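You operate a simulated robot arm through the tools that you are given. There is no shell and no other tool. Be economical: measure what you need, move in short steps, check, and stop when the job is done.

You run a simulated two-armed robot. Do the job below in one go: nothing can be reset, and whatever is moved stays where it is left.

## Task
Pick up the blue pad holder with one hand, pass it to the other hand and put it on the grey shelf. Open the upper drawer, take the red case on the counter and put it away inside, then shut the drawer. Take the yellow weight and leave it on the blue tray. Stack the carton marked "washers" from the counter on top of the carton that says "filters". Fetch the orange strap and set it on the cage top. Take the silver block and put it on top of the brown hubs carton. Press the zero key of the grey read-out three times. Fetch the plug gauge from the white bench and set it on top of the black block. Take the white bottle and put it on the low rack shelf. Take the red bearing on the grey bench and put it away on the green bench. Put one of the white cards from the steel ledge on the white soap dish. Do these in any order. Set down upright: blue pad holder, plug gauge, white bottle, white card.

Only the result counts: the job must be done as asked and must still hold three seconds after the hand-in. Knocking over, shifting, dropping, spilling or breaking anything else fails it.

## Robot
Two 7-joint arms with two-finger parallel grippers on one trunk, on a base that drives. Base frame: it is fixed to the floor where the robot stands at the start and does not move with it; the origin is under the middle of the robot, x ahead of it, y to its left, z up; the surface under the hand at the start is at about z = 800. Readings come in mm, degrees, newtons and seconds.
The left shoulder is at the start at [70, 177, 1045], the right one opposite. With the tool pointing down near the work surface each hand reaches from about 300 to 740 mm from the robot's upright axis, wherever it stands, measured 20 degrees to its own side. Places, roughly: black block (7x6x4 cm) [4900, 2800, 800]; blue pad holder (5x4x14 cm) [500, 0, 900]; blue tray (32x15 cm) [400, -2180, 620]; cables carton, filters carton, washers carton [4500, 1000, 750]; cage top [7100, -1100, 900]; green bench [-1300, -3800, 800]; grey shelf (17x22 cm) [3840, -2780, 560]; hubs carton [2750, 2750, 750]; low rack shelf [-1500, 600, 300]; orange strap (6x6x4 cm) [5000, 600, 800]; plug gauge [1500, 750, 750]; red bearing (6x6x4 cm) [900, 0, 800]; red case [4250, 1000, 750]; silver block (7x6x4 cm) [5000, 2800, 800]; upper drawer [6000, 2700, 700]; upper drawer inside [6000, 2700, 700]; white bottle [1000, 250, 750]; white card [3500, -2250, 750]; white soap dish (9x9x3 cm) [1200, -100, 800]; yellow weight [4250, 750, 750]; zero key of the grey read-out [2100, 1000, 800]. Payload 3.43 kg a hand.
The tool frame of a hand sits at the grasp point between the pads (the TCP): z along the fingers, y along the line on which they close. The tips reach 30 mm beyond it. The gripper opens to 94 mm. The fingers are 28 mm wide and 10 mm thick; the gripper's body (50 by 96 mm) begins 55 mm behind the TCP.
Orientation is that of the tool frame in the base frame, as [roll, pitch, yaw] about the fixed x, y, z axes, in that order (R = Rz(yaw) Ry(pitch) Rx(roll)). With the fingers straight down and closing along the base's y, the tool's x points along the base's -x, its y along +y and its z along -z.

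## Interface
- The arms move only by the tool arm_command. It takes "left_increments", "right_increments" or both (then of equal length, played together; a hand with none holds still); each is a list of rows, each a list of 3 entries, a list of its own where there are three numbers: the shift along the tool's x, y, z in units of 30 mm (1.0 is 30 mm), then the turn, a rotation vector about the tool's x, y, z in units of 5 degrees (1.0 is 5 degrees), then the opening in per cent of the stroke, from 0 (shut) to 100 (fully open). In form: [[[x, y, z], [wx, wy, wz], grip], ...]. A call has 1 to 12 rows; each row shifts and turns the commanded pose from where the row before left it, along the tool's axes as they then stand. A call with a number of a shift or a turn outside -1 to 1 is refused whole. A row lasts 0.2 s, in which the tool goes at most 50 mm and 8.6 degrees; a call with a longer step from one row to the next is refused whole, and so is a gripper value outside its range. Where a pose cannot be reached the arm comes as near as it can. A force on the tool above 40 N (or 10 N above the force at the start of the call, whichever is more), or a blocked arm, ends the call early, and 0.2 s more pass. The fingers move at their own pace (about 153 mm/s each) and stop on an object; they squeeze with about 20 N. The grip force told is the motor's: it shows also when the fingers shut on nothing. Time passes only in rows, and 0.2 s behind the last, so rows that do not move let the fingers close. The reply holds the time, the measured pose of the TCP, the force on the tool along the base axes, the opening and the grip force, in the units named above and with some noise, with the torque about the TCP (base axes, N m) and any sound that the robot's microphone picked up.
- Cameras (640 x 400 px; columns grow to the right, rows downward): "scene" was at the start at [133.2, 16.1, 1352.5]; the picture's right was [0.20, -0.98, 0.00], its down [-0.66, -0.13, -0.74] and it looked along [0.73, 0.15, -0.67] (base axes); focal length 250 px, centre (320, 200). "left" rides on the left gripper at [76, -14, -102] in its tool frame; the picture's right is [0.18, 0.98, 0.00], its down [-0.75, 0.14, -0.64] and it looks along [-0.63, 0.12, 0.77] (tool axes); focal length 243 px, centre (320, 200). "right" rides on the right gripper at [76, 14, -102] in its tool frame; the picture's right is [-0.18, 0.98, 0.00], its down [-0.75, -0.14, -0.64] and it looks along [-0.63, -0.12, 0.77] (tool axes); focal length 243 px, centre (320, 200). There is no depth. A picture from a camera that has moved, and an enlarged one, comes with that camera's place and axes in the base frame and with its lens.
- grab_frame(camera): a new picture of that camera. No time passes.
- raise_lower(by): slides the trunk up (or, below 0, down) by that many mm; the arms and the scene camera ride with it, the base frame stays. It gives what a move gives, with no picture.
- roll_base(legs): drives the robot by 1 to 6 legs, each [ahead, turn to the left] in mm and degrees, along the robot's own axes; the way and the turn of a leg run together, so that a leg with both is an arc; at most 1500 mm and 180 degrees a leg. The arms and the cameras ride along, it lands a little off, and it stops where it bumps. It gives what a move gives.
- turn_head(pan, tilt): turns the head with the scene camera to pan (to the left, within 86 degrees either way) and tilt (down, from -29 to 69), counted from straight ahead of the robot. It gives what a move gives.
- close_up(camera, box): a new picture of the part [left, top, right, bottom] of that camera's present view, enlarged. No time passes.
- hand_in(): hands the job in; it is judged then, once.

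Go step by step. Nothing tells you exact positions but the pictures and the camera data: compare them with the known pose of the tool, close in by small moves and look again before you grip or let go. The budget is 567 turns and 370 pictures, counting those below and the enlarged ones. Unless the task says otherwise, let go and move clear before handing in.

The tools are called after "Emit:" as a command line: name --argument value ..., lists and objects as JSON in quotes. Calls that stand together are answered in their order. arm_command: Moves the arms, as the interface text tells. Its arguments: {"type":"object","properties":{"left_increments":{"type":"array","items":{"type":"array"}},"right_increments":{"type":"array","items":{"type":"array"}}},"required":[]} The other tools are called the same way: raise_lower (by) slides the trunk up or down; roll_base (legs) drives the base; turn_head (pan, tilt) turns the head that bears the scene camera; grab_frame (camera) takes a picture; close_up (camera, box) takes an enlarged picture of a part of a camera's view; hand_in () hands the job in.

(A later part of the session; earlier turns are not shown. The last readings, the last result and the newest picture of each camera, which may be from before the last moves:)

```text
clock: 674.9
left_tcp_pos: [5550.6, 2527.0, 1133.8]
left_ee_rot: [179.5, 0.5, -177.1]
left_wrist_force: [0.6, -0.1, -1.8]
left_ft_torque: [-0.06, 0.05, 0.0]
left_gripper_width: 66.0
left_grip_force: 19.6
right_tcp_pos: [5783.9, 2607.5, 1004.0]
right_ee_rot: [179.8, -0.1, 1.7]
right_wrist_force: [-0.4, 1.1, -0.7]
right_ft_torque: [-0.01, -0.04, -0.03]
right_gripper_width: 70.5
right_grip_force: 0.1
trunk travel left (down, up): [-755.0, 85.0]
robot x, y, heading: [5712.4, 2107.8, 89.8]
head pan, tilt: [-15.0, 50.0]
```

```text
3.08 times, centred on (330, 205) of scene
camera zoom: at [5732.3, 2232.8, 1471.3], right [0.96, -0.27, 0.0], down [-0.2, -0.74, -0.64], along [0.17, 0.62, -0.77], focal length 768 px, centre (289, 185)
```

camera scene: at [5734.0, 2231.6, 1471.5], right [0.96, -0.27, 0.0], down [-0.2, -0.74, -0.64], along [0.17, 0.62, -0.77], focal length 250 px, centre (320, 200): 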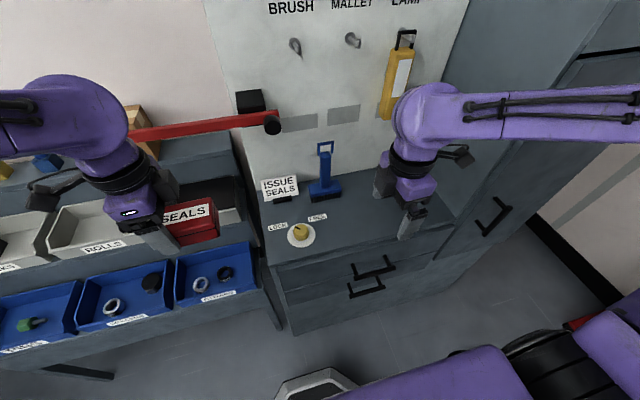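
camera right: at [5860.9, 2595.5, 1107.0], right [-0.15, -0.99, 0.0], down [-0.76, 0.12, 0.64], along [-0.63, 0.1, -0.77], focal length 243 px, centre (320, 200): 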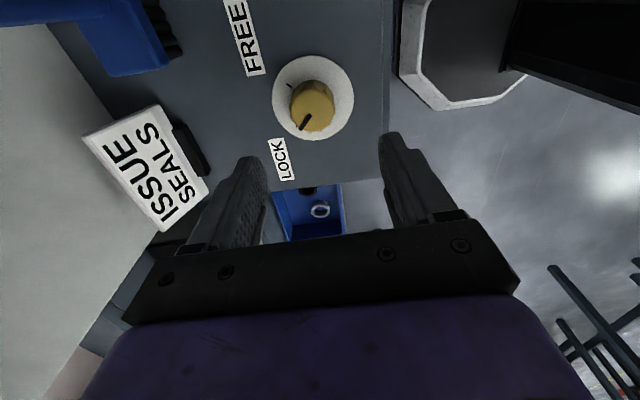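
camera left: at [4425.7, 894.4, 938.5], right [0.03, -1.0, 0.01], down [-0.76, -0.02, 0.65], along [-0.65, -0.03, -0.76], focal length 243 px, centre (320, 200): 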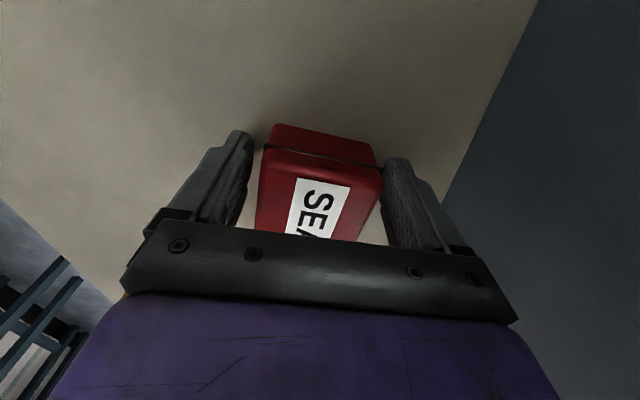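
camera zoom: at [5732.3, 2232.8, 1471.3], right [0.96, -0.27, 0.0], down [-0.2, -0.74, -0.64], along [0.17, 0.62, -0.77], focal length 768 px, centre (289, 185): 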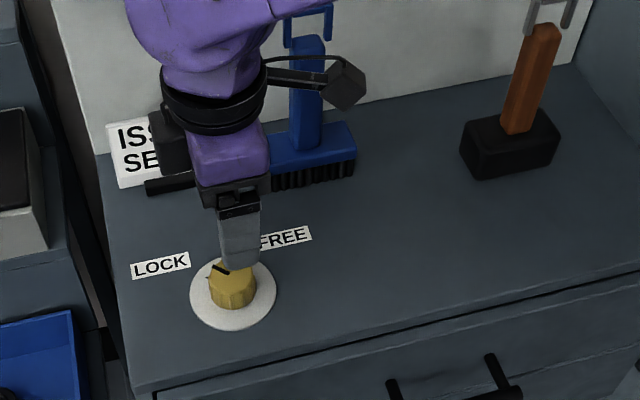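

Knob centre refined to (5788, 2614), top z ≈ 887. I go down over it and grip it.

Emit:
arm_command --right_increments '[[[0.16, -0.22, 0.9], [0, 0, 0], 75], [[0, 0, 0.9], [0, 0, 0], 75], [[0, 0, 0.9], [0, 0, 0], 75], [[0, 0, 0.8], [0, 0, 0], 75], [[0, 0, 0.2], [0, 0, 0], 75], [[0, 0, 0], [0, 0, 0], 75]]'

Emit:
grab_frame --camera "right"

```text
clock: 676.3
left_tcp_pos: [5551.8, 2525.4, 1133.8]
left_ee_rot: [179.4, 0.6, -177.2]
left_wrist_force: [0.3, 0.5, -2.2]
left_ft_torque: [0.0, 0.05, -0.01]
left_gripper_width: 66.0
left_grip_force: 19.4
right_tcp_pos: [5790.1, 2614.3, 893.4]
right_ee_rot: [-179.9, 0.0, 1.6]
right_wrist_force: [1.0, 4.3, 13.4]
right_ft_torque: [-0.37, 0.1, -0.09]
right_gripper_width: 68.3
right_grip_force: 0.0
trunk travel left (down, up): [-755.0, 85.0]
robot x, y, heading: [5708.9, 2107.0, 89.4]
head pan, tilt: [-15.0, 50.0]
```

```text
136 pictures are left
camera right: at [5866.4, 2601.9, 995.6], right [-0.16, -0.99, 0.0], down [-0.76, 0.12, 0.64], along [-0.63, 0.1, -0.77], focal length 243 px, centre (320, 200)
```

right: 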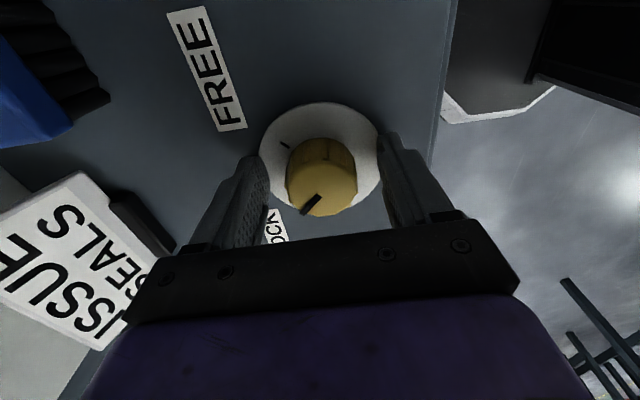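

Emit:
arm_command --right_increments '[[[0, 0, -0.15], [0, 0, 0], 75], [[0, 0, 0], [0, 0, 0], 40], [[0, 0, 0], [0, 0, 0], 0], [[0, 0, 0], [0, 0, 0], 0]]'

Emit:
arm_command --right_increments '[[[0, 0, 0], [0, 0, 1], 0], [[0, 0, 0], [0, 0, 1], 0], [[0, 0, 0], [0, 0, 1], 0], [[0, 0, 0], [0, 0, 1], 0], [[0, 0, 0], [0, 0, 1], 0], [[0, 0, 0], [0, 0, 1], 0], [[0, 0, 0], [0, 0, 1], 0], [[0, 0, 0], [0, 0, 1], 0], [[0, 0, 0], [0, 0, 1], 0], [[0, 0, 0], [0, 0, 1], 0], [[0, 0, 0], [0, 0, 1], 0], [[0, 0, 0], [0, 0, 1], 0]]'

Emit:
grab_frame --camera "right"

```text
clock: 677.3
left_tcp_pos: [5552.3, 2526.6, 1133.4]
left_ee_rot: [179.5, 0.5, -177.2]
left_wrist_force: [0.0, -0.3, -1.4]
left_ft_torque: [0.02, 0.07, 0.04]
left_gripper_width: 66.2
left_grip_force: 20.0
right_tcp_pos: [5790.6, 2615.6, 896.8]
right_ee_rot: [179.9, -0.2, 1.6]
right_wrist_force: [-0.1, 6.4, -3.0]
right_ft_torque: [0.34, -0.08, -0.05]
right_gripper_width: 43.3
right_grip_force: 45.3
trunk travel left (down, up): [-755.0, 85.0]
robot x, y, heading: [5709.7, 2110.1, 90.0]
head pan, tilt: [-15.0, 50.0]
```

```text
clock: 679.6
left_tcp_pos: [5550.0, 2524.8, 1134.9]
left_ee_rot: [179.4, 0.6, -177.0]
left_wrist_force: [0.3, -0.5, -1.0]
left_ft_torque: [0.02, 0.05, 0.0]
left_gripper_width: 66.0
left_grip_force: 20.2
right_tcp_pos: [5787.7, 2609.9, 897.5]
right_ee_rot: [179.7, -0.5, -51.7]
right_wrist_force: [-8.5, -3.3, 2.1]
right_ft_torque: [-0.62, -0.16, 0.08]
right_gripper_width: 43.1
right_grip_force: 45.2
trunk travel left (down, up): [-755.0, 85.0]
robot x, y, heading: [5710.5, 2108.8, 89.4]
head pan, tilt: [-15.0, 50.0]
stopped in row 11 (right hand): the force on the tool passed its limit at 40 N (the readings are from after the stop); the commanded pose is now the measured one
```

```text
135 pictures are left
camera right: at [5824.0, 2541.5, 999.4], right [-0.88, -0.47, 0.0], down [-0.36, 0.68, 0.64], along [-0.3, 0.56, -0.77], focal length 243 px, centre (320, 200)
```

right: 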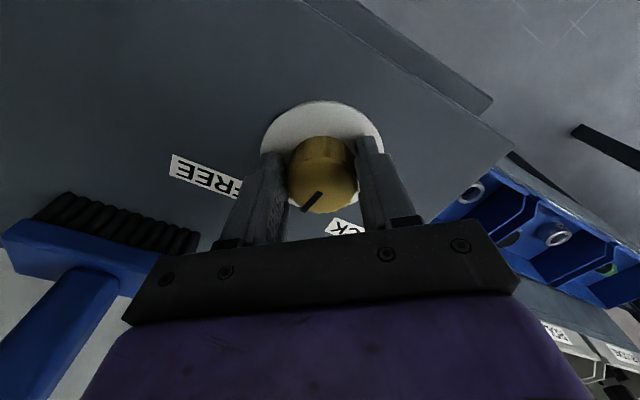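

The knob turned about 55° toward FREE. I continue.

Emit:
arm_command --right_increments '[[[0, 0, 0], [0, 0, 0.8], 0], [[0, 0, 0], [0, 0, 0.8], 0], [[0, 0, 0], [0, 0, 0.8], 0], [[0, 0, 0], [0, 0, 0.8], 0], [[0, 0, 0], [0, 0, 0.8], 0], [[0, 0, 0], [0, 0, 0.8], 0], [[0, 0, 0], [0, 0, 0.8], 0], [[0, 0, 0], [0, 0, 0.8], 0], [[0, 0, 0], [0, 0, 0.8], 0]]'

Emit:
grab_frame --camera "right"

```text
clock: 681.6
left_tcp_pos: [5546.5, 2523.2, 1134.0]
left_ee_rot: [179.4, 0.7, -177.1]
left_wrist_force: [0.0, -0.5, -1.0]
left_ft_torque: [-0.02, 0.05, -0.03]
left_gripper_width: 66.5
left_grip_force: 20.2
right_tcp_pos: [5783.7, 2608.1, 895.8]
right_ee_rot: [-179.8, -0.5, -87.6]
right_wrist_force: [-26.6, -12.9, -6.8]
right_ft_torque: [-0.92, 0.77, 0.2]
right_gripper_width: 43.2
right_grip_force: 45.2
trunk travel left (down, up): [-755.0, 85.0]
robot x, y, heading: [5714.3, 2109.3, 89.6]
head pan, tilt: [-15.0, 50.0]
```

```text
134 pictures are left
camera right: at [5772.5, 2531.9, 999.6], right [-0.99, 0.14, 0.0], down [0.11, 0.76, 0.64], along [0.09, 0.63, -0.77], focal length 243 px, centre (320, 200)
```

right: 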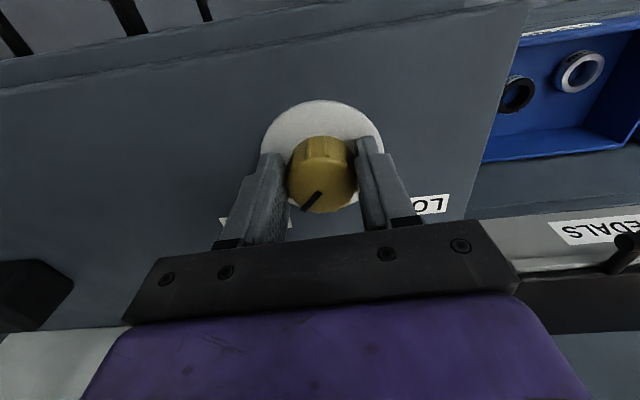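

Nearly at FREE. I ease the side load and turn a little more to the stop.

Emit:
arm_command --right_increments '[[[0.06, 0.12, 0], [0, 0, 0.6], 0], [[0, 0, 0], [0, 0, 0.6], 0], [[0, 0, 0], [0, 0, 0.6], 0], [[0, 0, 0], [0, 0, 0.6], 0], [[0, 0, 0], [0, 0, 0], 0]]'

Emit:
arm_command --right_increments '[[[0, 0, 0], [0, 0, 0], 60], [[0, 0, 0], [0, 0, 0], 80], [[0, 0, -0.8], [0, 0, 0], 80], [[0, 0, -1], [0, 0, 0], 80], [[0, 0, -1], [0, 0, 0], 80]]'

Emit:
grab_frame --camera "right"

```text
clock: 682.9
left_tcp_pos: [5548.1, 2523.5, 1134.0]
left_ee_rot: [179.4, 0.7, -177.0]
left_wrist_force: [-0.6, 0.6, -1.6]
left_ft_torque: [0.01, 0.04, -0.03]
left_gripper_width: 66.2
left_grip_force: 20.4
right_tcp_pos: [5782.3, 2609.6, 897.5]
right_ee_rot: [-179.9, -0.1, -99.7]
right_wrist_force: [-20.3, -0.3, 11.8]
right_ft_torque: [-0.47, 1.0, 0.44]
right_gripper_width: 42.8
right_grip_force: 44.7
trunk travel left (down, up): [-755.0, 85.0]
robot x, y, heading: [5715.1, 2107.2, 89.5]
head pan, tilt: [-15.0, 50.0]
```

```text
clock: 684.0
left_tcp_pos: [5549.8, 2524.3, 1133.1]
left_ee_rot: [179.4, 0.5, -177.2]
left_wrist_force: [-0.1, 0.2, -1.2]
left_ft_torque: [0.01, 0.03, 0.01]
left_gripper_width: 66.1
left_grip_force: 20.1
right_tcp_pos: [5783.5, 2609.0, 979.0]
right_ee_rot: [-179.7, -0.5, -99.6]
right_wrist_force: [0.0, -1.4, -0.6]
right_ft_torque: [0.02, -0.02, 0.0]
right_gripper_width: 75.0
right_grip_force: 0.1
trunk travel left (down, up): [-755.0, 85.0]
robot x, y, heading: [5708.8, 2107.2, 89.6]
head pan, tilt: [-15.0, 50.0]
```

```text
133 pictures are left
camera right: at [5757.0, 2536.3, 1081.9], right [-0.94, 0.34, -0.01], down [0.26, 0.72, 0.64], along [0.22, 0.6, -0.77], focal length 243 px, centre (320, 200)
```

right: 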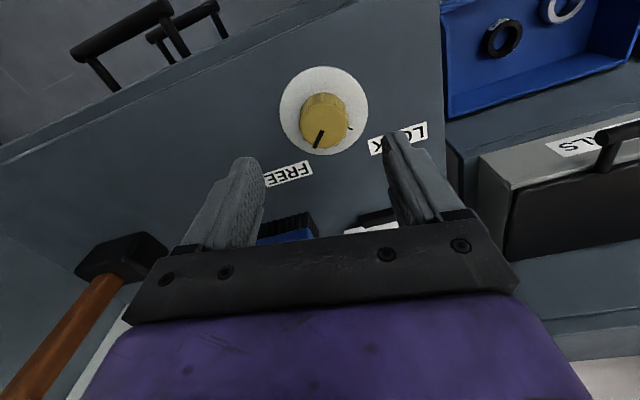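

The mark now points at FREE. Next the handle: I zoom on it to measure bar and stand-off.

Emit:
close_up --camera "scene" --box '[320, 220, 440, 320]'

Emit:
arm_command --right_increments '[[[0.8, -0.9, -0.2], [0, 0, -1], 32], [[0.8, -0.9, -0.2], [0, 0, -1], 32], [[0.8, -0.8, -0.2], [0, 0, -1], 32], [[0.8, -0.6, 0], [0, 0, -1], 32], [[0.6, -0.5, 0], [0, 0, -1], 32], [[0, -0.5, 0], [0, 0, -1], 32], [[0, 0, 0], [0, 0, -1], 32], [[0, 0, 0], [0, 0, -1], 32], [[0, 0, 0], [0, 0, -1], 32], [[0, 0, 0], [0, 0, -1], 32]]'

Emit:
arm_command --right_increments '[[[0, 0, 0], [0, 0, -1], 32], [[0, 0, 0], [0, 0, -1], 32], [[0, 0, 0], [0, 0, -1], 32], [[0, 0, 0], [0, 0, -1], 32], [[0, 0, 0], [0, 0, -1], 32], [[0, 0, 0], [0, 0, -1], 32], [[0, 0, 0], [0, 0, -1], 32], [[0, 0, 0], [0, 0, -1], 32], [[0, 0, 0], [0, 0, -1], 32], [[0, 0, 0], [0, 0, -0.9], 32]]'

```text
4.00 times, centred on (380, 270) of scene
camera zoom: at [5732.4, 2230.4, 1471.5], right [0.96, -0.27, 0.0], down [-0.2, -0.74, -0.64], along [0.17, 0.62, -0.77], focal length 999 px, centre (80, -80)
```

zoom: 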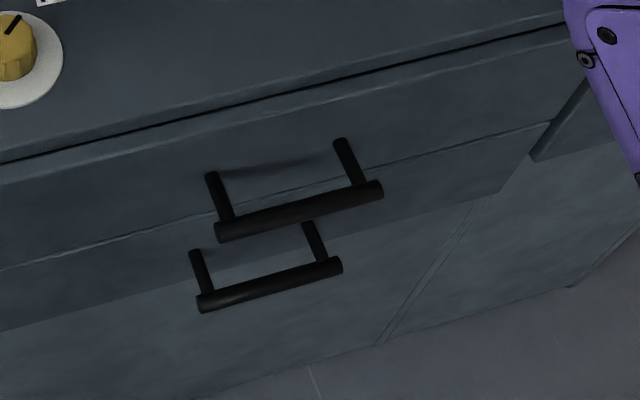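

```text
clock: 686.2
left_tcp_pos: [5550.7, 2525.5, 1133.4]
left_ee_rot: [179.4, 0.5, -177.2]
left_wrist_force: [0.5, -0.3, -1.5]
left_ft_torque: [-0.01, 0.07, 0.02]
left_gripper_width: 66.1
left_grip_force: 20.6
right_tcp_pos: [5909.1, 2498.5, 999.1]
right_ee_rot: [179.7, -0.4, -49.6]
right_wrist_force: [0.1, -0.2, -0.1]
right_ft_torque: [0.01, 0.0, -0.01]
right_gripper_width: 30.1
right_grip_force: 0.0
trunk travel left (down, up): [-755.0, 85.0]
robot x, y, heading: [5712.8, 2109.6, 89.9]
head pan, tilt: [-15.0, 50.0]
```

```text
clock: 688.5
left_tcp_pos: [5550.9, 2524.7, 1134.5]
left_ee_rot: [179.5, 0.4, -177.2]
left_wrist_force: [-1.1, -0.2, -1.4]
left_ft_torque: [0.01, 0.06, 0.02]
left_gripper_width: 66.2
left_grip_force: 19.8
right_tcp_pos: [5908.5, 2497.5, 998.2]
right_ee_rot: [179.5, -0.1, -0.1]
right_wrist_force: [0.3, 0.0, -0.5]
right_ft_torque: [0.03, 0.0, -0.02]
right_gripper_width: 29.9
right_grip_force: 0.0
trunk travel left (down, up): [-755.0, 85.0]
robot x, y, heading: [5711.0, 2103.4, 89.6]
head pan, tilt: [-15.0, 50.0]
```

The bar is about 130 mm long, standing ~45 mm off the front. I take the right hand in front of it and tilt it 45° forward.

Emit:
arm_command --right_increments '[[[0.47, 0.9, 0.3], [0, 0, 0], 32], [[0.47, 0.9, 0.5], [0, 0, 0], 32], [[0.47, 0.9, 0.6], [0, 0, 0], 32], [[0.47, 0.3, 0.8], [1, 0, 0], 32], [[0.47, 0, 0.8], [1, 0, 0], 32], [[0, 0, 0], [1, 0, 0], 32], [[0, 0, 0], [1, 0, 0], 32], [[0, 0, 0], [1, 0, 0], 32], [[0, 0, 0], [1, 0, 0], 32], [[0, 0, 0], [1, 0, 0], 32], [[0, 0, 0], [1, 0, 0], 32], [[0, 0, 0], [1, 0, 0], 32]]'

Emit:
grab_frame --camera "right"

Emit:
grab_frame --camera "scene"

```text
clock: 691.0
left_tcp_pos: [5551.8, 2525.3, 1133.7]
left_ee_rot: [179.5, 0.4, -177.2]
left_wrist_force: [-0.4, 0.0, -2.3]
left_ft_torque: [0.01, 0.05, 0.0]
left_gripper_width: 66.4
left_grip_force: 20.0
right_tcp_pos: [5987.5, 2498.2, 872.5]
right_ee_rot: [-135.3, 0.3, -0.8]
right_wrist_force: [0.2, 1.2, -0.1]
right_ft_torque: [0.04, -0.01, 0.0]
right_gripper_width: 30.0
right_grip_force: 0.0
right hand out of reach, approached as far as the arm can: row 3, 4, 5, 6, 7, 8, 9, 10, 11
trunk travel left (down, up): [-755.0, 85.0]
robot x, y, heading: [5708.6, 2105.2, 89.5]
head pan, tilt: [-15.0, 50.0]
```

```text
131 pictures are left
camera right: at [6063.2, 2414.8, 935.1], right [-0.2, -0.7, -0.69], down [-0.76, -0.34, 0.56], along [-0.62, 0.63, -0.46], focal length 243 px, centre (320, 200)
```

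right: 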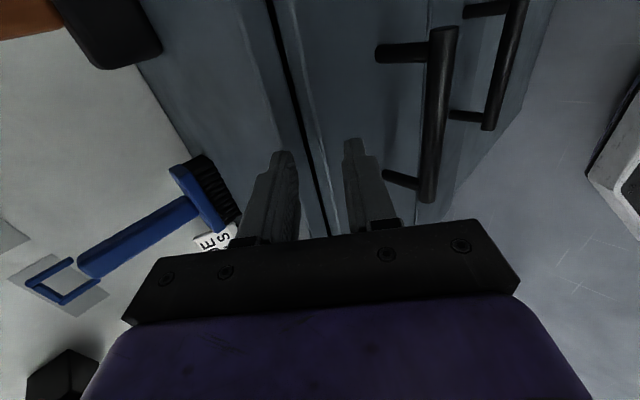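

```text
130 pictures are left
camera scene: at [5733.1, 2231.7, 1471.4], right [0.96, -0.27, 0.0], down [-0.2, -0.74, -0.64], along [0.17, 0.62, -0.77], focal length 250 px, centre (320, 200)
```

scene: 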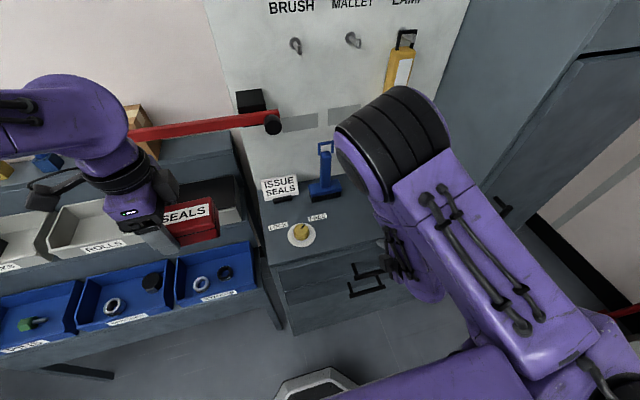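

Bar refined: centre (5978, 2493, 746), front plane y ≈ 2550. I'm too close; I back the base 180 mm and then approach the bar along the tilted fingers.

Emit:
roll_base --legs '[[-180, 0]]'

Emit:
arm_command --right_increments '[[[-0.05, -0.2, 0.85], [0, 0, 0], 32], [[-0.05, -0.2, 0.85], [0, 0, 0], 32], [[-0.05, -0.2, 0.85], [0, 0, 0], 32], [[-0.05, -0.2, 0.85], [0, 0, 0], 32], [[-0.05, -0.2, 0.85], [0, 0, 0], 32], [[-0.05, -0.2, 0.85], [0, 0, 0], 32], [[0, 0, 0], [0, 0, 0], 32]]'

Emit:
grab_frame --camera "right"

Emit:
grab_frame --camera "scene"

```text
clock: 692.6
left_tcp_pos: [5547.4, 2341.9, 1132.8]
left_ee_rot: [179.5, 0.6, -177.0]
left_wrist_force: [0.2, 0.1, -0.4]
left_ft_torque: [-0.02, 0.01, -0.01]
left_gripper_width: 66.2
left_grip_force: 19.6
right_tcp_pos: [5985.2, 2313.4, 869.8]
right_ee_rot: [-135.7, 0.2, -0.5]
right_wrist_force: [-0.2, -0.8, -0.2]
right_ft_torque: [0.01, -0.02, -0.02]
right_gripper_width: 30.2
right_grip_force: 0.0
trunk travel left (down, up): [-755.0, 85.0]
robot x, y, heading: [5712.6, 1925.9, 89.9]
head pan, tilt: [-15.0, 50.0]
```

```text
clock: 694.2
left_tcp_pos: [5549.5, 2341.4, 1133.6]
left_ee_rot: [179.5, 0.5, -176.9]
left_wrist_force: [-0.2, 1.4, -2.0]
left_ft_torque: [-0.02, 0.04, -0.01]
left_gripper_width: 66.3
left_grip_force: 19.9
right_tcp_pos: [5978.8, 2447.7, 786.2]
right_ee_rot: [-135.8, 0.2, -0.4]
right_wrist_force: [-0.1, -0.6, 0.2]
right_ft_torque: [0.02, -0.04, 0.01]
right_gripper_width: 30.4
right_grip_force: 0.0
trunk travel left (down, up): [-755.0, 85.0]
robot x, y, heading: [5709.5, 1919.5, 89.5]
head pan, tilt: [-15.0, 50.0]
```

```text
129 pictures are left
camera right: at [6054.7, 2364.0, 849.8], right [-0.19, -0.7, -0.68], down [-0.75, -0.34, 0.56], along [-0.63, 0.63, -0.46], focal length 243 px, centre (320, 200)
```

right: 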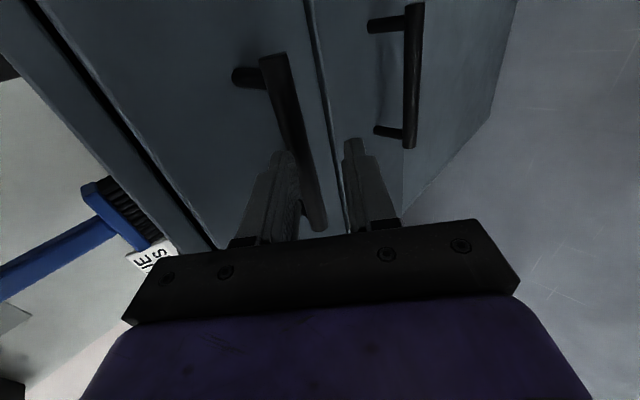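

```text
128 pictures are left
camera scene: at [5733.4, 2047.1, 1471.4], right [0.96, -0.26, 0.0], down [-0.2, -0.74, -0.64], along [0.17, 0.62, -0.77], focal length 250 px, centre (320, 200)
```

scene: 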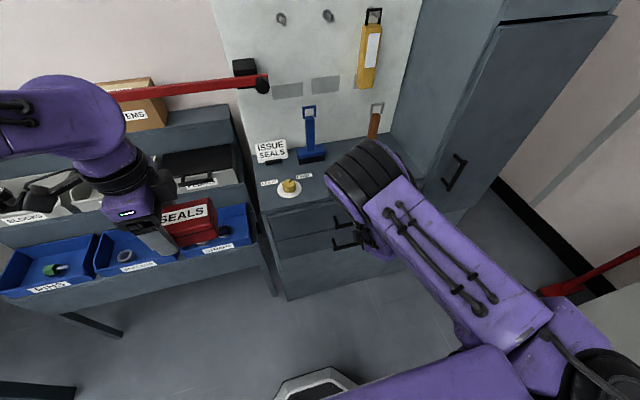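

The bar is slightly toward the upper finger. I back off a touch, shift, and check alignment.

Emit:
arm_command --right_increments '[[[0, 0, -0.8], [0, 0, 0], 36], [[0, -0.5, 0], [0, 0, 0], 36], [[0, 0, 0], [0, 0, 0], 36]]'

Emit:
grab_frame --camera "right"

```text
clock: 695.0
left_tcp_pos: [5549.3, 2340.3, 1133.0]
left_ee_rot: [179.5, 0.5, -176.9]
left_wrist_force: [0.7, 0.6, -0.7]
left_ft_torque: [-0.01, 0.05, 0.0]
left_gripper_width: 66.2
left_grip_force: 20.2
right_tcp_pos: [5979.4, 2441.8, 815.4]
right_ee_rot: [-135.7, 0.3, -0.4]
right_wrist_force: [-0.1, -0.6, 0.1]
right_ft_torque: [-0.01, 0.02, 0.02]
right_gripper_width: 33.5
right_grip_force: 0.0
trunk travel left (down, up): [-755.0, 85.0]
robot x, y, heading: [5713.9, 1925.1, 89.8]
head pan, tilt: [-15.0, 50.0]
```

```text
127 pictures are left
camera right: at [6055.6, 2357.9, 878.8], right [-0.19, -0.7, -0.68], down [-0.75, -0.34, 0.56], along [-0.63, 0.63, -0.46], focal length 243 px, centre (320, 200)
```

right: 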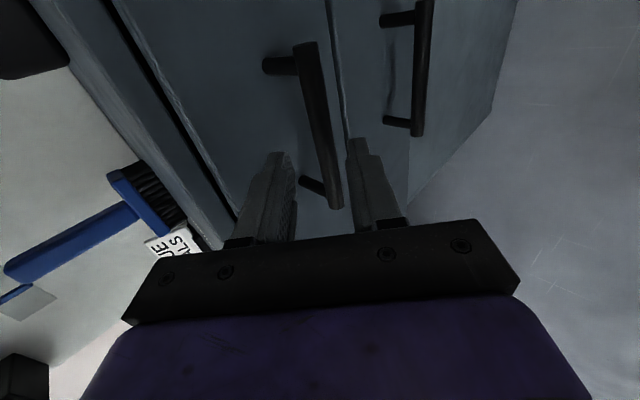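

The bar now sits centred between the fingertips. I advance onto it and close.

Emit:
arm_command --right_increments '[[[0, 0.05, 0.65], [0, 0, 0], 36], [[0, 0.05, 0.65], [0, 0, 0], 36], [[0, 0, 0], [0, 0, 0], 36]]'

Emit:
grab_frame --camera "right"

```text
clock: 695.8
left_tcp_pos: [5547.2, 2339.6, 1133.3]
left_ee_rot: [179.5, 0.5, -176.9]
left_wrist_force: [-0.5, 0.5, -0.9]
left_ft_torque: [-0.01, 0.05, 0.03]
left_gripper_width: 66.1
left_grip_force: 19.7
right_tcp_pos: [5977.9, 2465.3, 785.8]
right_ee_rot: [-135.6, 0.2, -0.6]
right_wrist_force: [-0.4, -0.4, 0.0]
right_ft_torque: [0.02, 0.04, 0.04]
right_gripper_width: 33.9
right_grip_force: 0.0
trunk travel left (down, up): [-755.0, 85.0]
robot x, y, heading: [5713.0, 1924.5, 89.9]
head pan, tilt: [-15.0, 50.0]
```

```text
126 pictures are left
camera right: at [6054.6, 2382.1, 849.1], right [-0.19, -0.7, -0.69], down [-0.75, -0.34, 0.56], along [-0.63, 0.63, -0.46], focal length 243 px, centre (320, 200)
```

right: 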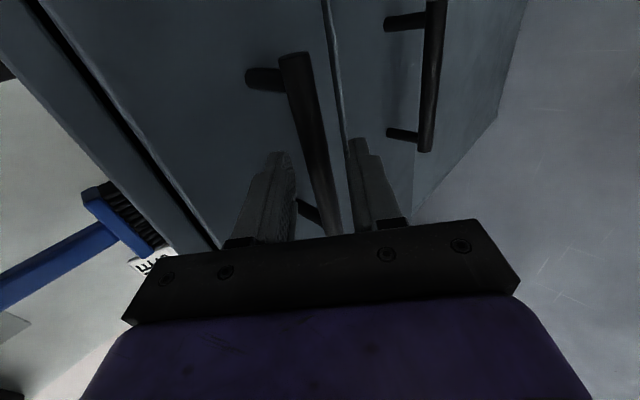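

Emit:
arm_command --right_increments '[[[0, 0, 0.1], [0, 0, 0], 20], [[0, 0, 0], [0, 0, 0], 0], [[0, 0, 0], [0, 0, 0], 0], [[0, 0, 0], [0, 0, 0], 0]]'

```text
clock: 696.8
left_tcp_pos: [5547.6, 2339.7, 1134.4]
left_ee_rot: [179.4, 0.6, -176.8]
left_wrist_force: [0.0, 0.2, -0.9]
left_ft_torque: [0.01, 0.01, 0.01]
left_gripper_width: 65.8
left_grip_force: 20.3
right_tcp_pos: [5978.6, 2467.4, 784.6]
right_ee_rot: [-135.6, 0.1, -0.5]
right_wrist_force: [3.7, 1.4, 12.7]
right_ft_torque: [0.18, -0.88, 1.03]
right_gripper_width: 15.6
right_grip_force: 44.9
trunk travel left (down, up): [-755.0, 85.0]
robot x, y, heading: [5710.9, 1923.9, 89.8]
head pan, tilt: [-15.0, 50.0]
```

The bar is gripped (15.6 mm). I pull the drawer by backing the base a little.

Emit:
roll_base --legs '[[-60, 0]]'

Emit:
grab_frame --camera "scene"

```text
clock: 697.8
left_tcp_pos: [5547.9, 2277.6, 1135.8]
left_ee_rot: [179.3, 0.4, -176.9]
left_wrist_force: [0.7, 0.1, -0.8]
left_ft_torque: [0.0, 0.05, 0.0]
left_gripper_width: 66.1
left_grip_force: 19.6
right_tcp_pos: [5979.2, 2405.7, 783.9]
right_ee_rot: [-135.7, 0.2, -0.6]
right_wrist_force: [10.3, 1.8, 12.5]
right_ft_torque: [0.37, -1.9, -0.08]
right_gripper_width: 16.0
right_grip_force: 44.9
trunk travel left (down, up): [-755.0, 85.0]
robot x, y, heading: [5713.8, 1863.8, 89.9]
head pan, tilt: [-15.0, 50.0]
```

```text
125 pictures are left
camera scene: at [5733.4, 1984.3, 1471.8], right [0.96, -0.26, 0.0], down [-0.2, -0.74, -0.64], along [0.17, 0.62, -0.77], focal length 250 px, centre (320, 200)
```

scene: 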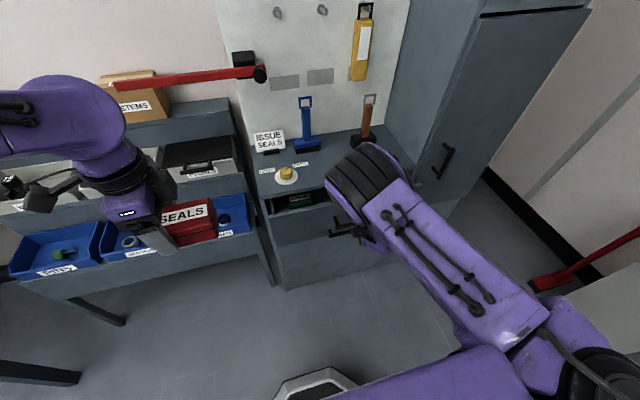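

The drawer is opening. I pull another 150 mm and look inside.

Emit:
roll_base --legs '[[-170, 0]]'

Emit:
grab_frame --camera "scene"

Emit:
close_up --camera "scene" --box '[230, 120, 390, 260]'

```text
clock: 699.2
left_tcp_pos: [5547.1, 2104.7, 1134.7]
left_ee_rot: [179.4, 0.3, -176.8]
left_wrist_force: [0.5, -0.2, -1.6]
left_ft_torque: [0.0, 0.05, -0.02]
left_gripper_width: 66.2
left_grip_force: 19.7
right_tcp_pos: [5979.3, 2233.0, 784.5]
right_ee_rot: [-135.7, 0.2, -0.6]
right_wrist_force: [11.7, 2.0, 7.1]
right_ft_torque: [0.33, -1.64, 0.16]
right_gripper_width: 15.3
right_grip_force: 45.5
trunk travel left (down, up): [-755.0, 85.0]
robot x, y, heading: [5709.2, 1687.9, 89.7]
head pan, tilt: [-15.0, 50.0]
```

```text
124 pictures are left
camera scene: at [5733.4, 1811.2, 1471.6], right [0.96, -0.26, 0.0], down [-0.2, -0.74, -0.64], along [0.17, 0.62, -0.77], focal length 250 px, centre (320, 200)
```

scene: 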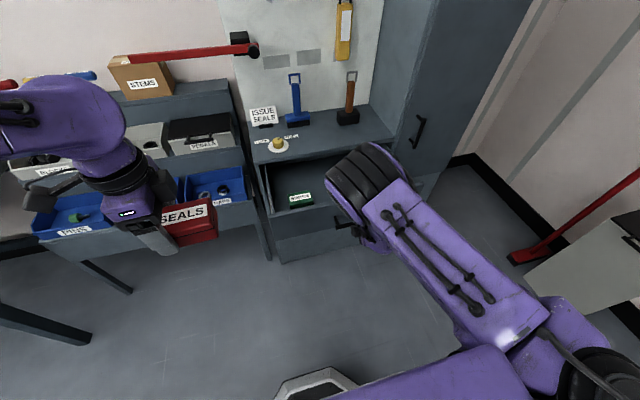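

```text
2.86 times, centred on (310, 190) of scene
camera zoom: at [5733.4, 1811.2, 1471.6], right [0.96, -0.26, 0.0], down [-0.2, -0.74, -0.64], along [0.17, 0.62, -0.77], focal length 714 px, centre (349, 229)
```

zoom: 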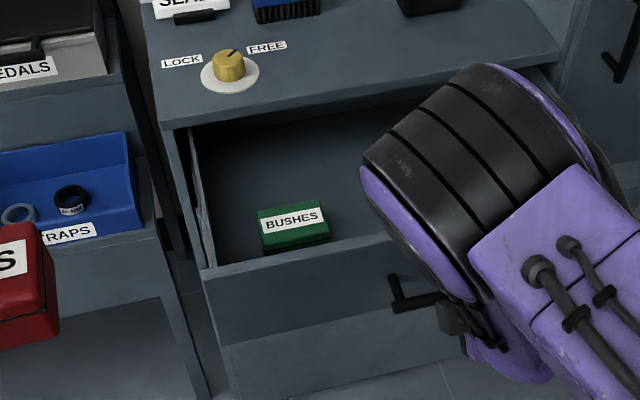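

The drawer is open about 235 mm; a green BUSHES box is inside at the left. I release the handle and move the right hand away.

Emit:
arm_command --right_increments '[[[0, 0, 0], [0, 0, 0], 20], [[0, 0, 0], [0, 0, 0], 36], [[0, 0, 0], [0, 0, 0], 36], [[0, 0, -0.5], [0, 0, 0], 36], [[0, 0, -0.8], [0, 0, 0], 36], [[0, 0, -0.8], [0, 0, 0], 36], [[0.6, 0, -0.6], [0, 0, 0], 36], [[0.8, 0, -0.4], [0, 0, 0], 36], [[0.8, 0, -0.4], [0, 0, 0], 36], [[0.8, 0, -0.4], [0, 0, 0], 36]]'

Emit:
grab_frame --camera "scene"

Emit:
close_up --camera "scene" --box '[240, 120, 420, 260]'

```text
clock: 701.4
left_tcp_pos: [5547.9, 2105.1, 1134.4]
left_ee_rot: [179.6, 0.4, -176.9]
left_wrist_force: [0.6, -0.4, -1.2]
left_ft_torque: [0.01, 0.05, 0.0]
left_gripper_width: 66.3
left_grip_force: 19.8
right_tcp_pos: [6068.6, 2150.9, 868.5]
right_ee_rot: [-135.6, 0.2, -0.6]
right_wrist_force: [-0.1, 0.5, 0.0]
right_ft_torque: [-0.05, 0.01, 0.03]
right_gripper_width: 33.8
right_grip_force: 0.0
trunk travel left (down, up): [-755.0, 85.0]
robot x, y, heading: [5713.0, 1687.5, 89.7]
head pan, tilt: [-15.0, 50.0]
```

```text
122 pictures are left
camera scene: at [5733.2, 1811.9, 1471.4], right [0.96, -0.26, 0.0], down [-0.2, -0.74, -0.64], along [0.17, 0.62, -0.77], focal length 250 px, centre (320, 200)
```

scene: 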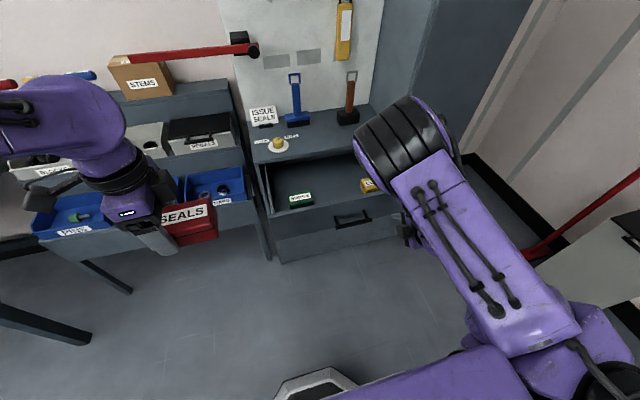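

```text
2.86 times, centred on (330, 190) of scene
camera zoom: at [5733.2, 1811.9, 1471.4], right [0.96, -0.26, 0.0], down [-0.2, -0.74, -0.64], along [0.17, 0.62, -0.77], focal length 714 px, centre (291, 229)
```

zoom: 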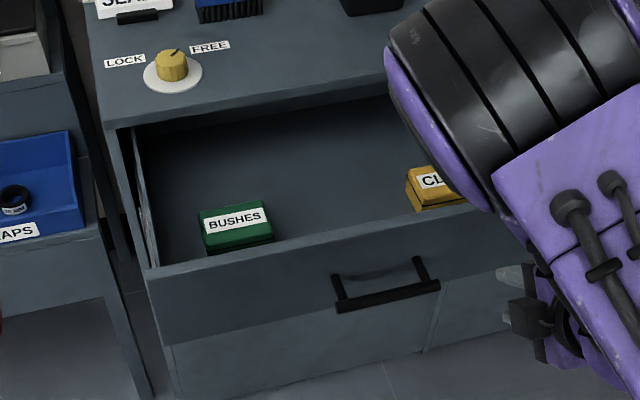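

Between BUSHES and the yellow box there is free room, centre about (5966, 2415). I shift the robot to the right so the left hand can reach it.

Emit:
roll_base --legs '[[0, -62], [310, 0], [0, 62]]'

Emit:
turn_head --pan 5 --tilt 50

Emit:
grab_frame --camera "scene"

```text
clock: 708.9
left_tcp_pos: [5831.9, 2251.1, 1134.3]
left_ee_rot: [179.5, 0.5, -179.2]
left_wrist_force: [0.5, 0.1, -2.3]
left_ft_torque: [0.02, 0.05, 0.02]
left_gripper_width: 66.3
left_grip_force: 19.9
right_tcp_pos: [6352.7, 2277.2, 866.9]
right_ee_rot: [-135.6, 0.3, -2.8]
right_wrist_force: [-0.4, -0.3, 0.0]
right_ft_torque: [0.0, -0.02, -0.03]
right_gripper_width: 33.5
right_grip_force: 0.0
trunk travel left (down, up): [-755.0, 85.0]
robot x, y, heading: [5978.0, 1830.9, 87.6]
head pan, tilt: [-15.0, 50.0]
```

```text
clock: 709.7
left_tcp_pos: [5831.6, 2252.5, 1133.5]
left_ee_rot: [179.5, 0.4, -179.0]
left_wrist_force: [0.1, -0.5, -2.1]
left_ft_torque: [0.04, 0.06, 0.02]
left_gripper_width: 66.4
left_grip_force: 20.6
right_tcp_pos: [6353.2, 2277.7, 868.2]
right_ee_rot: [-135.5, 0.2, -2.9]
right_wrist_force: [-1.1, -0.2, 0.2]
right_ft_torque: [0.0, -0.02, 0.02]
right_gripper_width: 33.8
right_grip_force: 0.0
trunk travel left (down, up): [-755.0, 85.0]
robot x, y, heading: [5977.9, 1830.7, 87.4]
head pan, tilt: [5.0, 50.0]
```

```text
120 pictures are left
camera scene: at [5978.3, 1955.5, 1471.4], right [1.0, 0.04, 0.0], down [0.03, -0.77, -0.64], along [-0.03, 0.64, -0.77], focal length 250 px, centre (320, 200)
```

scene: 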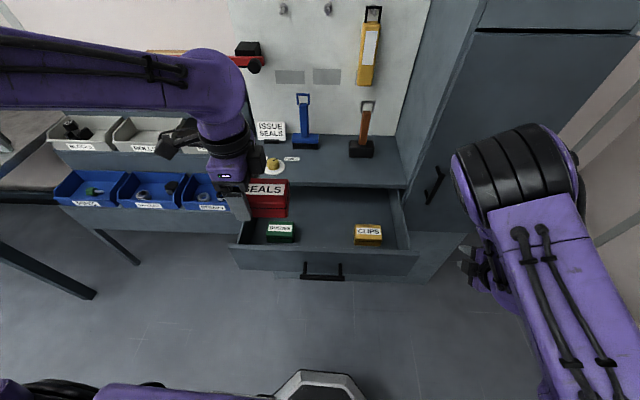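

I move the case over the middle of the drawer.

Emit:
arm_command --left_increments '[[[-0.47, 0.73, 0.3], [0, 0, 0], 0], [[-0.47, 0.73, 0.3], [0, 0, 0], 0], [[-0.47, 0.73, 0.3], [0, 0, 0], 0], [[-0.47, 0.73, 0.3], [0, 0, 0], 0], [[-0.47, 0.73, 0.5], [0, 0, 0], 0], [[-0.47, 0.73, 0.8], [0, 0, 0], 0], [[-0.47, 0.73, 0.8], [0, 0, 0], 0], [[-0.47, 0.73, 0.8], [0, 0, 0], 0]]'

Emit:
grab_frame --camera "left"

Emit:
close_up --camera "scene" --box '[220, 150, 440, 290]'

```text
clock: 711.5
left_tcp_pos: [5945.2, 2433.0, 1011.4]
left_ee_rot: [179.6, 0.4, -179.1]
left_wrist_force: [-0.1, 0.8, -2.1]
left_ft_torque: [-0.02, 0.05, 0.02]
left_gripper_width: 66.3
left_grip_force: 19.8
right_tcp_pos: [6353.5, 2279.3, 866.5]
right_ee_rot: [-135.8, 0.1, -3.0]
right_wrist_force: [0.8, -0.1, -0.3]
right_ft_torque: [-0.01, 0.02, 0.01]
right_gripper_width: 33.8
right_grip_force: 0.1
trunk travel left (down, up): [-755.0, 85.0]
robot x, y, heading: [5979.2, 1826.1, 87.4]
head pan, tilt: [5.0, 50.0]
```

```text
119 pictures are left
camera left: at [5867.2, 2414.9, 1113.3], right [-0.2, 0.98, 0.01], down [0.75, 0.15, 0.65], along [0.63, 0.13, -0.76], focal length 243 px, centre (320, 200)
```

left: 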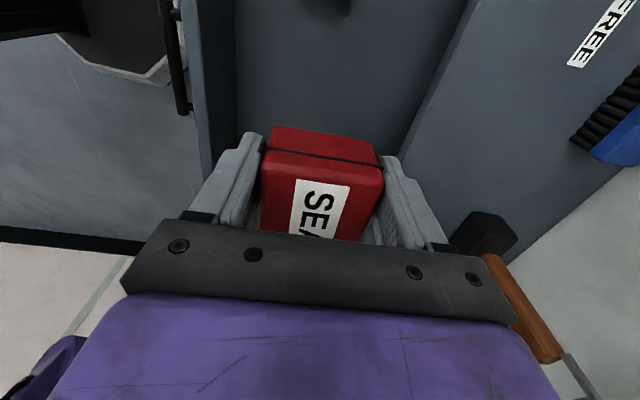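

```text
2.86 times, centred on (330, 220) of scene
camera zoom: at [5979.2, 1957.6, 1471.3], right [1.0, 0.04, 0.0], down [0.03, -0.77, -0.64], along [-0.03, 0.64, -0.77], focal length 714 px, centre (291, 143)
```

zoom: 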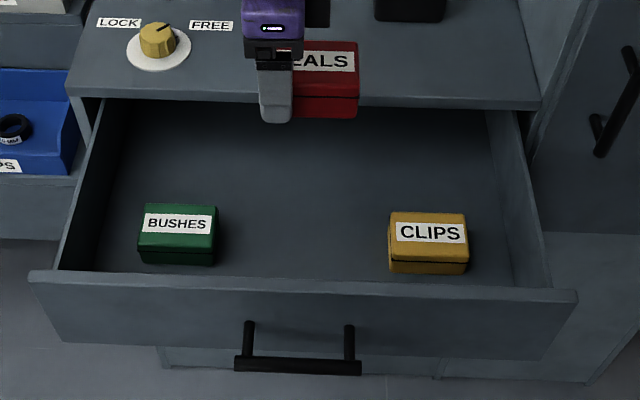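

Emit:
arm_command --left_increments '[[[0, -0.5, 0.8], [0, 0, 0], 0], [[0, 0, 1], [0, 0, 0], 0], [[0, 0, 1], [0, 0, 0], 0], [[0, 0, 1], [0, 0, 0], 0], [[0, 0, 1], [0, 0, 0], 0], [[0, 0, 1], [0, 0, 0], 0], [[0, 0, 1], [0, 0, 0], 0], [[0, 0, 0.7], [0, 0, 0], 0], [[0, 0, 0], [0, 0, 0], 0]]'

Emit:
close_up --camera "scene" --box '[220, 150, 440, 290]'

```text
clock: 713.5
left_tcp_pos: [5943.7, 2416.6, 787.4]
left_ee_rot: [179.5, 0.4, -179.1]
left_wrist_force: [0.1, -0.5, -1.5]
left_ft_torque: [0.0, 0.05, 0.01]
left_gripper_width: 66.5
left_grip_force: 19.9
right_tcp_pos: [6353.9, 2277.9, 868.9]
right_ee_rot: [-135.6, 0.1, -2.8]
right_wrist_force: [-0.2, -0.8, -0.3]
right_ft_torque: [0.02, -0.02, -0.02]
right_gripper_width: 33.8
right_grip_force: 0.0
trunk travel left (down, up): [-755.0, 85.0]
robot x, y, heading: [5977.3, 1831.5, 87.4]
head pan, tilt: [5.0, 50.0]
```

```text
2.86 times, centred on (330, 220) of scene
camera zoom: at [5978.4, 1955.2, 1471.5], right [1.0, 0.04, 0.0], down [0.03, -0.77, -0.64], along [-0.03, 0.64, -0.77], focal length 714 px, centre (291, 143)
```

zoom: 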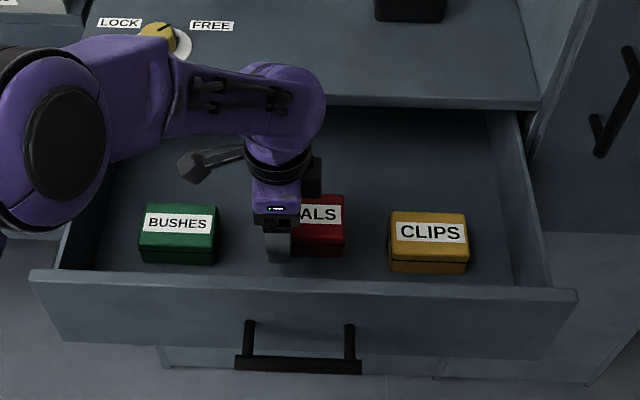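

Emit:
arm_command --left_increments '[[[0, 0, 0.4], [0, 0, 0], 0], [[0, 0, 0.3], [0, 0, 0], 0], [[0, 0, 0], [0, 0, 0], 0]]'

Emit:
arm_command --left_increments '[[[0, 0, 0.2], [0, 0, 0], 0], [[0, 0, 0], [0, 0, 0], 0]]'

```text
clock: 714.3
left_tcp_pos: [5943.2, 2418.0, 768.5]
left_ee_rot: [179.4, 0.4, -179.1]
left_wrist_force: [-0.4, -0.1, -1.6]
left_ft_torque: [-0.03, 0.03, -0.02]
left_gripper_width: 66.1
left_grip_force: 19.7
right_tcp_pos: [6352.8, 2277.3, 867.2]
right_ee_rot: [-135.6, 0.2, -2.9]
right_wrist_force: [0.2, -0.6, 0.1]
right_ft_torque: [-0.01, -0.04, 0.0]
right_gripper_width: 33.9
right_grip_force: 0.0
trunk travel left (down, up): [-755.0, 85.0]
robot x, y, heading: [5976.2, 1826.4, 87.6]
head pan, tilt: [5.0, 50.0]
```

```text
clock: 714.9
left_tcp_pos: [5944.2, 2418.3, 760.4]
left_ee_rot: [179.5, 0.5, -179.1]
left_wrist_force: [-0.1, -0.3, -2.2]
left_ft_torque: [0.0, 0.05, 0.01]
left_gripper_width: 66.3
left_grip_force: 20.6
right_tcp_pos: [6353.4, 2278.6, 866.8]
right_ee_rot: [-135.5, 0.2, -3.0]
right_wrist_force: [0.4, -1.0, 0.6]
right_ft_torque: [0.04, -0.02, 0.0]
right_gripper_width: 33.9
right_grip_force: 0.0
trunk travel left (down, up): [-755.0, 85.0]
robot x, y, heading: [5976.7, 1827.3, 87.5]
head pan, tilt: [5.0, 50.0]
```

Emit:
arm_command --left_increments '[[[0, 0, 0.2], [0, 0, 0], 0], [[0, 0, 0], [0, 0, 0], 0]]'

Emit:
arm_command --left_increments '[[[0, 0, 0.15], [0, 0, 0], 0], [[0, 0, 0], [0, 0, 0], 0]]'

Emit:
arm_command --left_increments '[[[0, 0, 0.15], [0, 0, 0], 0], [[0, 0, 0], [0, 0, 0], 0]]'

```text
clock: 715.5
left_tcp_pos: [5943.7, 2417.6, 755.8]
left_ee_rot: [179.5, 0.4, -179.1]
left_wrist_force: [-0.2, 1.1, -1.9]
left_ft_torque: [0.01, 0.04, 0.01]
left_gripper_width: 66.2
left_grip_force: 20.2
right_tcp_pos: [6353.7, 2277.9, 868.4]
right_ee_rot: [-135.6, 0.3, -3.0]
right_wrist_force: [-0.1, 0.3, 0.2]
right_ft_torque: [0.02, -0.03, -0.02]
right_gripper_width: 33.7
right_grip_force: 0.2
trunk travel left (down, up): [-755.0, 85.0]
robot x, y, heading: [5978.2, 1830.9, 87.4]
head pan, tilt: [5.0, 50.0]
```

```text
clock: 716.1
left_tcp_pos: [5942.5, 2417.5, 751.1]
left_ee_rot: [179.5, 0.3, -179.1]
left_wrist_force: [-0.7, 0.3, -2.0]
left_ft_torque: [0.01, 0.03, -0.01]
left_gripper_width: 66.3
left_grip_force: 20.1
right_tcp_pos: [6352.5, 2277.5, 867.4]
right_ee_rot: [-135.6, 0.2, -3.0]
right_wrist_force: [0.3, -0.7, -0.2]
right_ft_torque: [0.06, 0.0, 0.01]
right_gripper_width: 34.1
right_grip_force: 0.1
trunk travel left (down, up): [-755.0, 85.0]
robot x, y, heading: [5978.5, 1828.6, 87.5]
head pan, tilt: [5.0, 50.0]
```

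```text
clock: 716.7
left_tcp_pos: [5944.2, 2417.9, 748.4]
left_ee_rot: [179.3, 0.5, -179.0]
left_wrist_force: [-1.9, 2.2, 10.9]
left_ft_torque: [-0.17, -0.35, 0.07]
left_gripper_width: 66.5
left_grip_force: 20.3
right_tcp_pos: [6352.3, 2276.0, 867.5]
right_ee_rot: [-135.7, 0.2, -2.9]
right_wrist_force: [-0.1, 0.0, -0.1]
right_ft_torque: [0.02, -0.02, -0.01]
right_gripper_width: 33.8
right_grip_force: 0.0
trunk travel left (down, up): [-755.0, 85.0]
robot x, y, heading: [5982.6, 1829.4, 87.7]
head pan, tilt: [5.0, 50.0]
```

Contact with the drawer floor. I release and lift out.

Emit:
arm_command --left_increments '[[[0, 0, 0], [0, 0, 0], 80], [[0, 0, 0], [0, 0, 0], 90], [[0, 0, 0], [0, 0, 0], 90], [[0, 0, -0.5], [0, 0, 0], 90], [[0, 0, -1], [0, 0, 0], 90], [[0, 0, -1], [0, 0, 0], 90], [[0, 0, -1], [0, 0, 0], 90], [[0, 0, -1], [0, 0, 0], 90], [[0, 0, -1], [0, 0, 0], 90], [[0, 0, -1], [0, 0, 0], 90], [[0, 0, -1], [0, 0, 0], 90], [[0, 0, -1], [0, 0, 0], 90]]'

Emit:
arm_command --left_increments '[[[0, -1, -0.3], [0, 0, 0], 90], [[0, -1, -0.3], [0, 0, 0], 90], [[0, -1, 0], [0, 0, 0], 90], [[0, -1, 0], [0, 0, 0], 90], [[0.5, -1, 0], [0, 0, 0], 90], [[0.5, -1, 0], [0, 0, 0], 90], [[0.5, 0, 0], [0, 0, 0], 90]]'

Emit:
close_up --camera "scene" --box '[220, 150, 440, 290]'

```text
clock: 719.3
left_tcp_pos: [5943.2, 2415.5, 1001.3]
left_ee_rot: [179.5, 0.4, -179.1]
left_wrist_force: [0.3, -0.3, 0.6]
left_ft_torque: [0.02, 0.01, 0.0]
left_gripper_width: 84.4
left_grip_force: 0.0
right_tcp_pos: [6353.8, 2277.0, 867.7]
right_ee_rot: [-135.6, 0.0, -2.9]
right_wrist_force: [-0.2, 0.2, 0.6]
right_ft_torque: [-0.01, 0.01, 0.01]
right_gripper_width: 33.4
right_grip_force: 0.0
trunk travel left (down, up): [-755.0, 85.0]
robot x, y, heading: [5982.2, 1829.1, 87.4]
head pan, tilt: [5.0, 50.0]
```

```text
clock: 720.9
left_tcp_pos: [5900.2, 2233.4, 1015.8]
left_ee_rot: [179.5, 0.5, -179.1]
left_wrist_force: [-0.2, 0.9, 0.6]
left_ft_torque: [0.0, -0.06, 0.0]
left_gripper_width: 84.4
left_grip_force: 0.0
right_tcp_pos: [6352.6, 2277.2, 868.1]
right_ee_rot: [-135.7, 0.1, -2.9]
right_wrist_force: [0.3, 0.6, -0.5]
right_ft_torque: [-0.05, -0.03, 0.05]
right_gripper_width: 33.7
right_grip_force: 0.1
trunk travel left (down, up): [-755.0, 85.0]
robot x, y, heading: [5975.3, 1824.3, 87.7]
head pan, tilt: [5.0, 50.0]
```

```text
2.86 times, centred on (330, 220) of scene
camera zoom: at [5977.5, 1955.9, 1471.4], right [1.0, 0.04, 0.0], down [0.03, -0.77, -0.64], along [-0.03, 0.64, -0.77], focal length 714 px, centre (291, 143)
```

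zoom: 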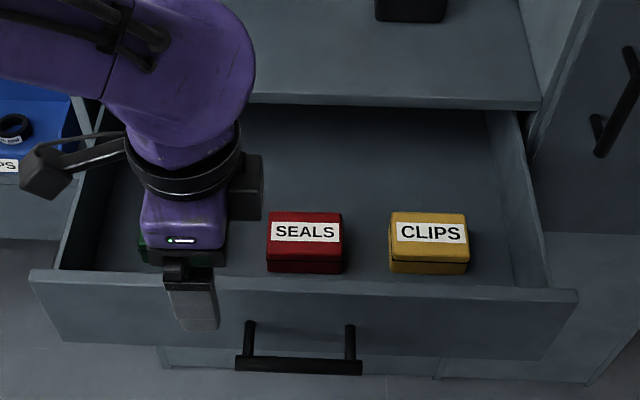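

The case is in the drawer. Now I close it: the closed left fist goes down in front of the handle bar's middle and pushes.

Emit:
arm_command --left_increments '[[[-0.87, -0.45, 0], [0, 0, 0], 0], [[-0.87, -0.45, 0], [0, 0, 0], 0], [[-0.87, -0.45, 0], [0, 0, 0], 0], [[0, 0, 1], [0, 0, 0], 0], [[0, 0, 1], [0, 0, 0], 0], [[0, 0, 1], [0, 0, 0], 0], [[0, 0, 1], [0, 0, 0], 0], [[0, 0, 1], [0, 0, 0], 0], [[0, 0, 1], [0, 0, 0], 0], [[0, 0, 1], [0, 0, 0], 0], [[0, 0, 0.4], [0, 0, 0], 0]]'

Emit:
grab_frame --camera "scene"

```text
clock: 723.3
left_tcp_pos: [5981.2, 2199.1, 795.6]
left_ee_rot: [179.5, 0.9, -178.4]
left_wrist_force: [0.4, -0.6, 0.0]
left_ft_torque: [-0.01, 0.0, 0.0]
left_gripper_width: 0.0
left_grip_force: 20.4
right_tcp_pos: [6354.0, 2278.7, 867.3]
right_ee_rot: [-135.6, 0.1, -2.9]
right_wrist_force: [-1.4, -0.5, -1.0]
right_ft_torque: [-0.06, 0.01, 0.02]
right_gripper_width: 33.6
right_grip_force: 0.0
trunk travel left (down, up): [-755.0, 85.0]
robot x, y, heading: [5976.9, 1827.2, 87.4]
head pan, tilt: [5.0, 50.0]
```

```text
115 pictures are left
camera scene: at [5978.4, 1955.3, 1471.5], right [1.0, 0.04, 0.0], down [0.03, -0.77, -0.64], along [-0.03, 0.64, -0.77], focal length 250 px, centre (320, 200)
```

scene: 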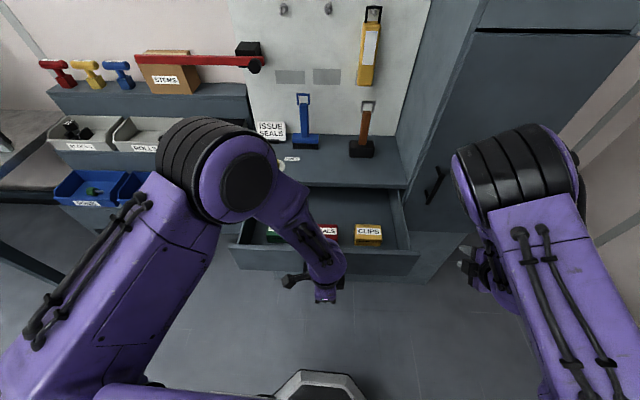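

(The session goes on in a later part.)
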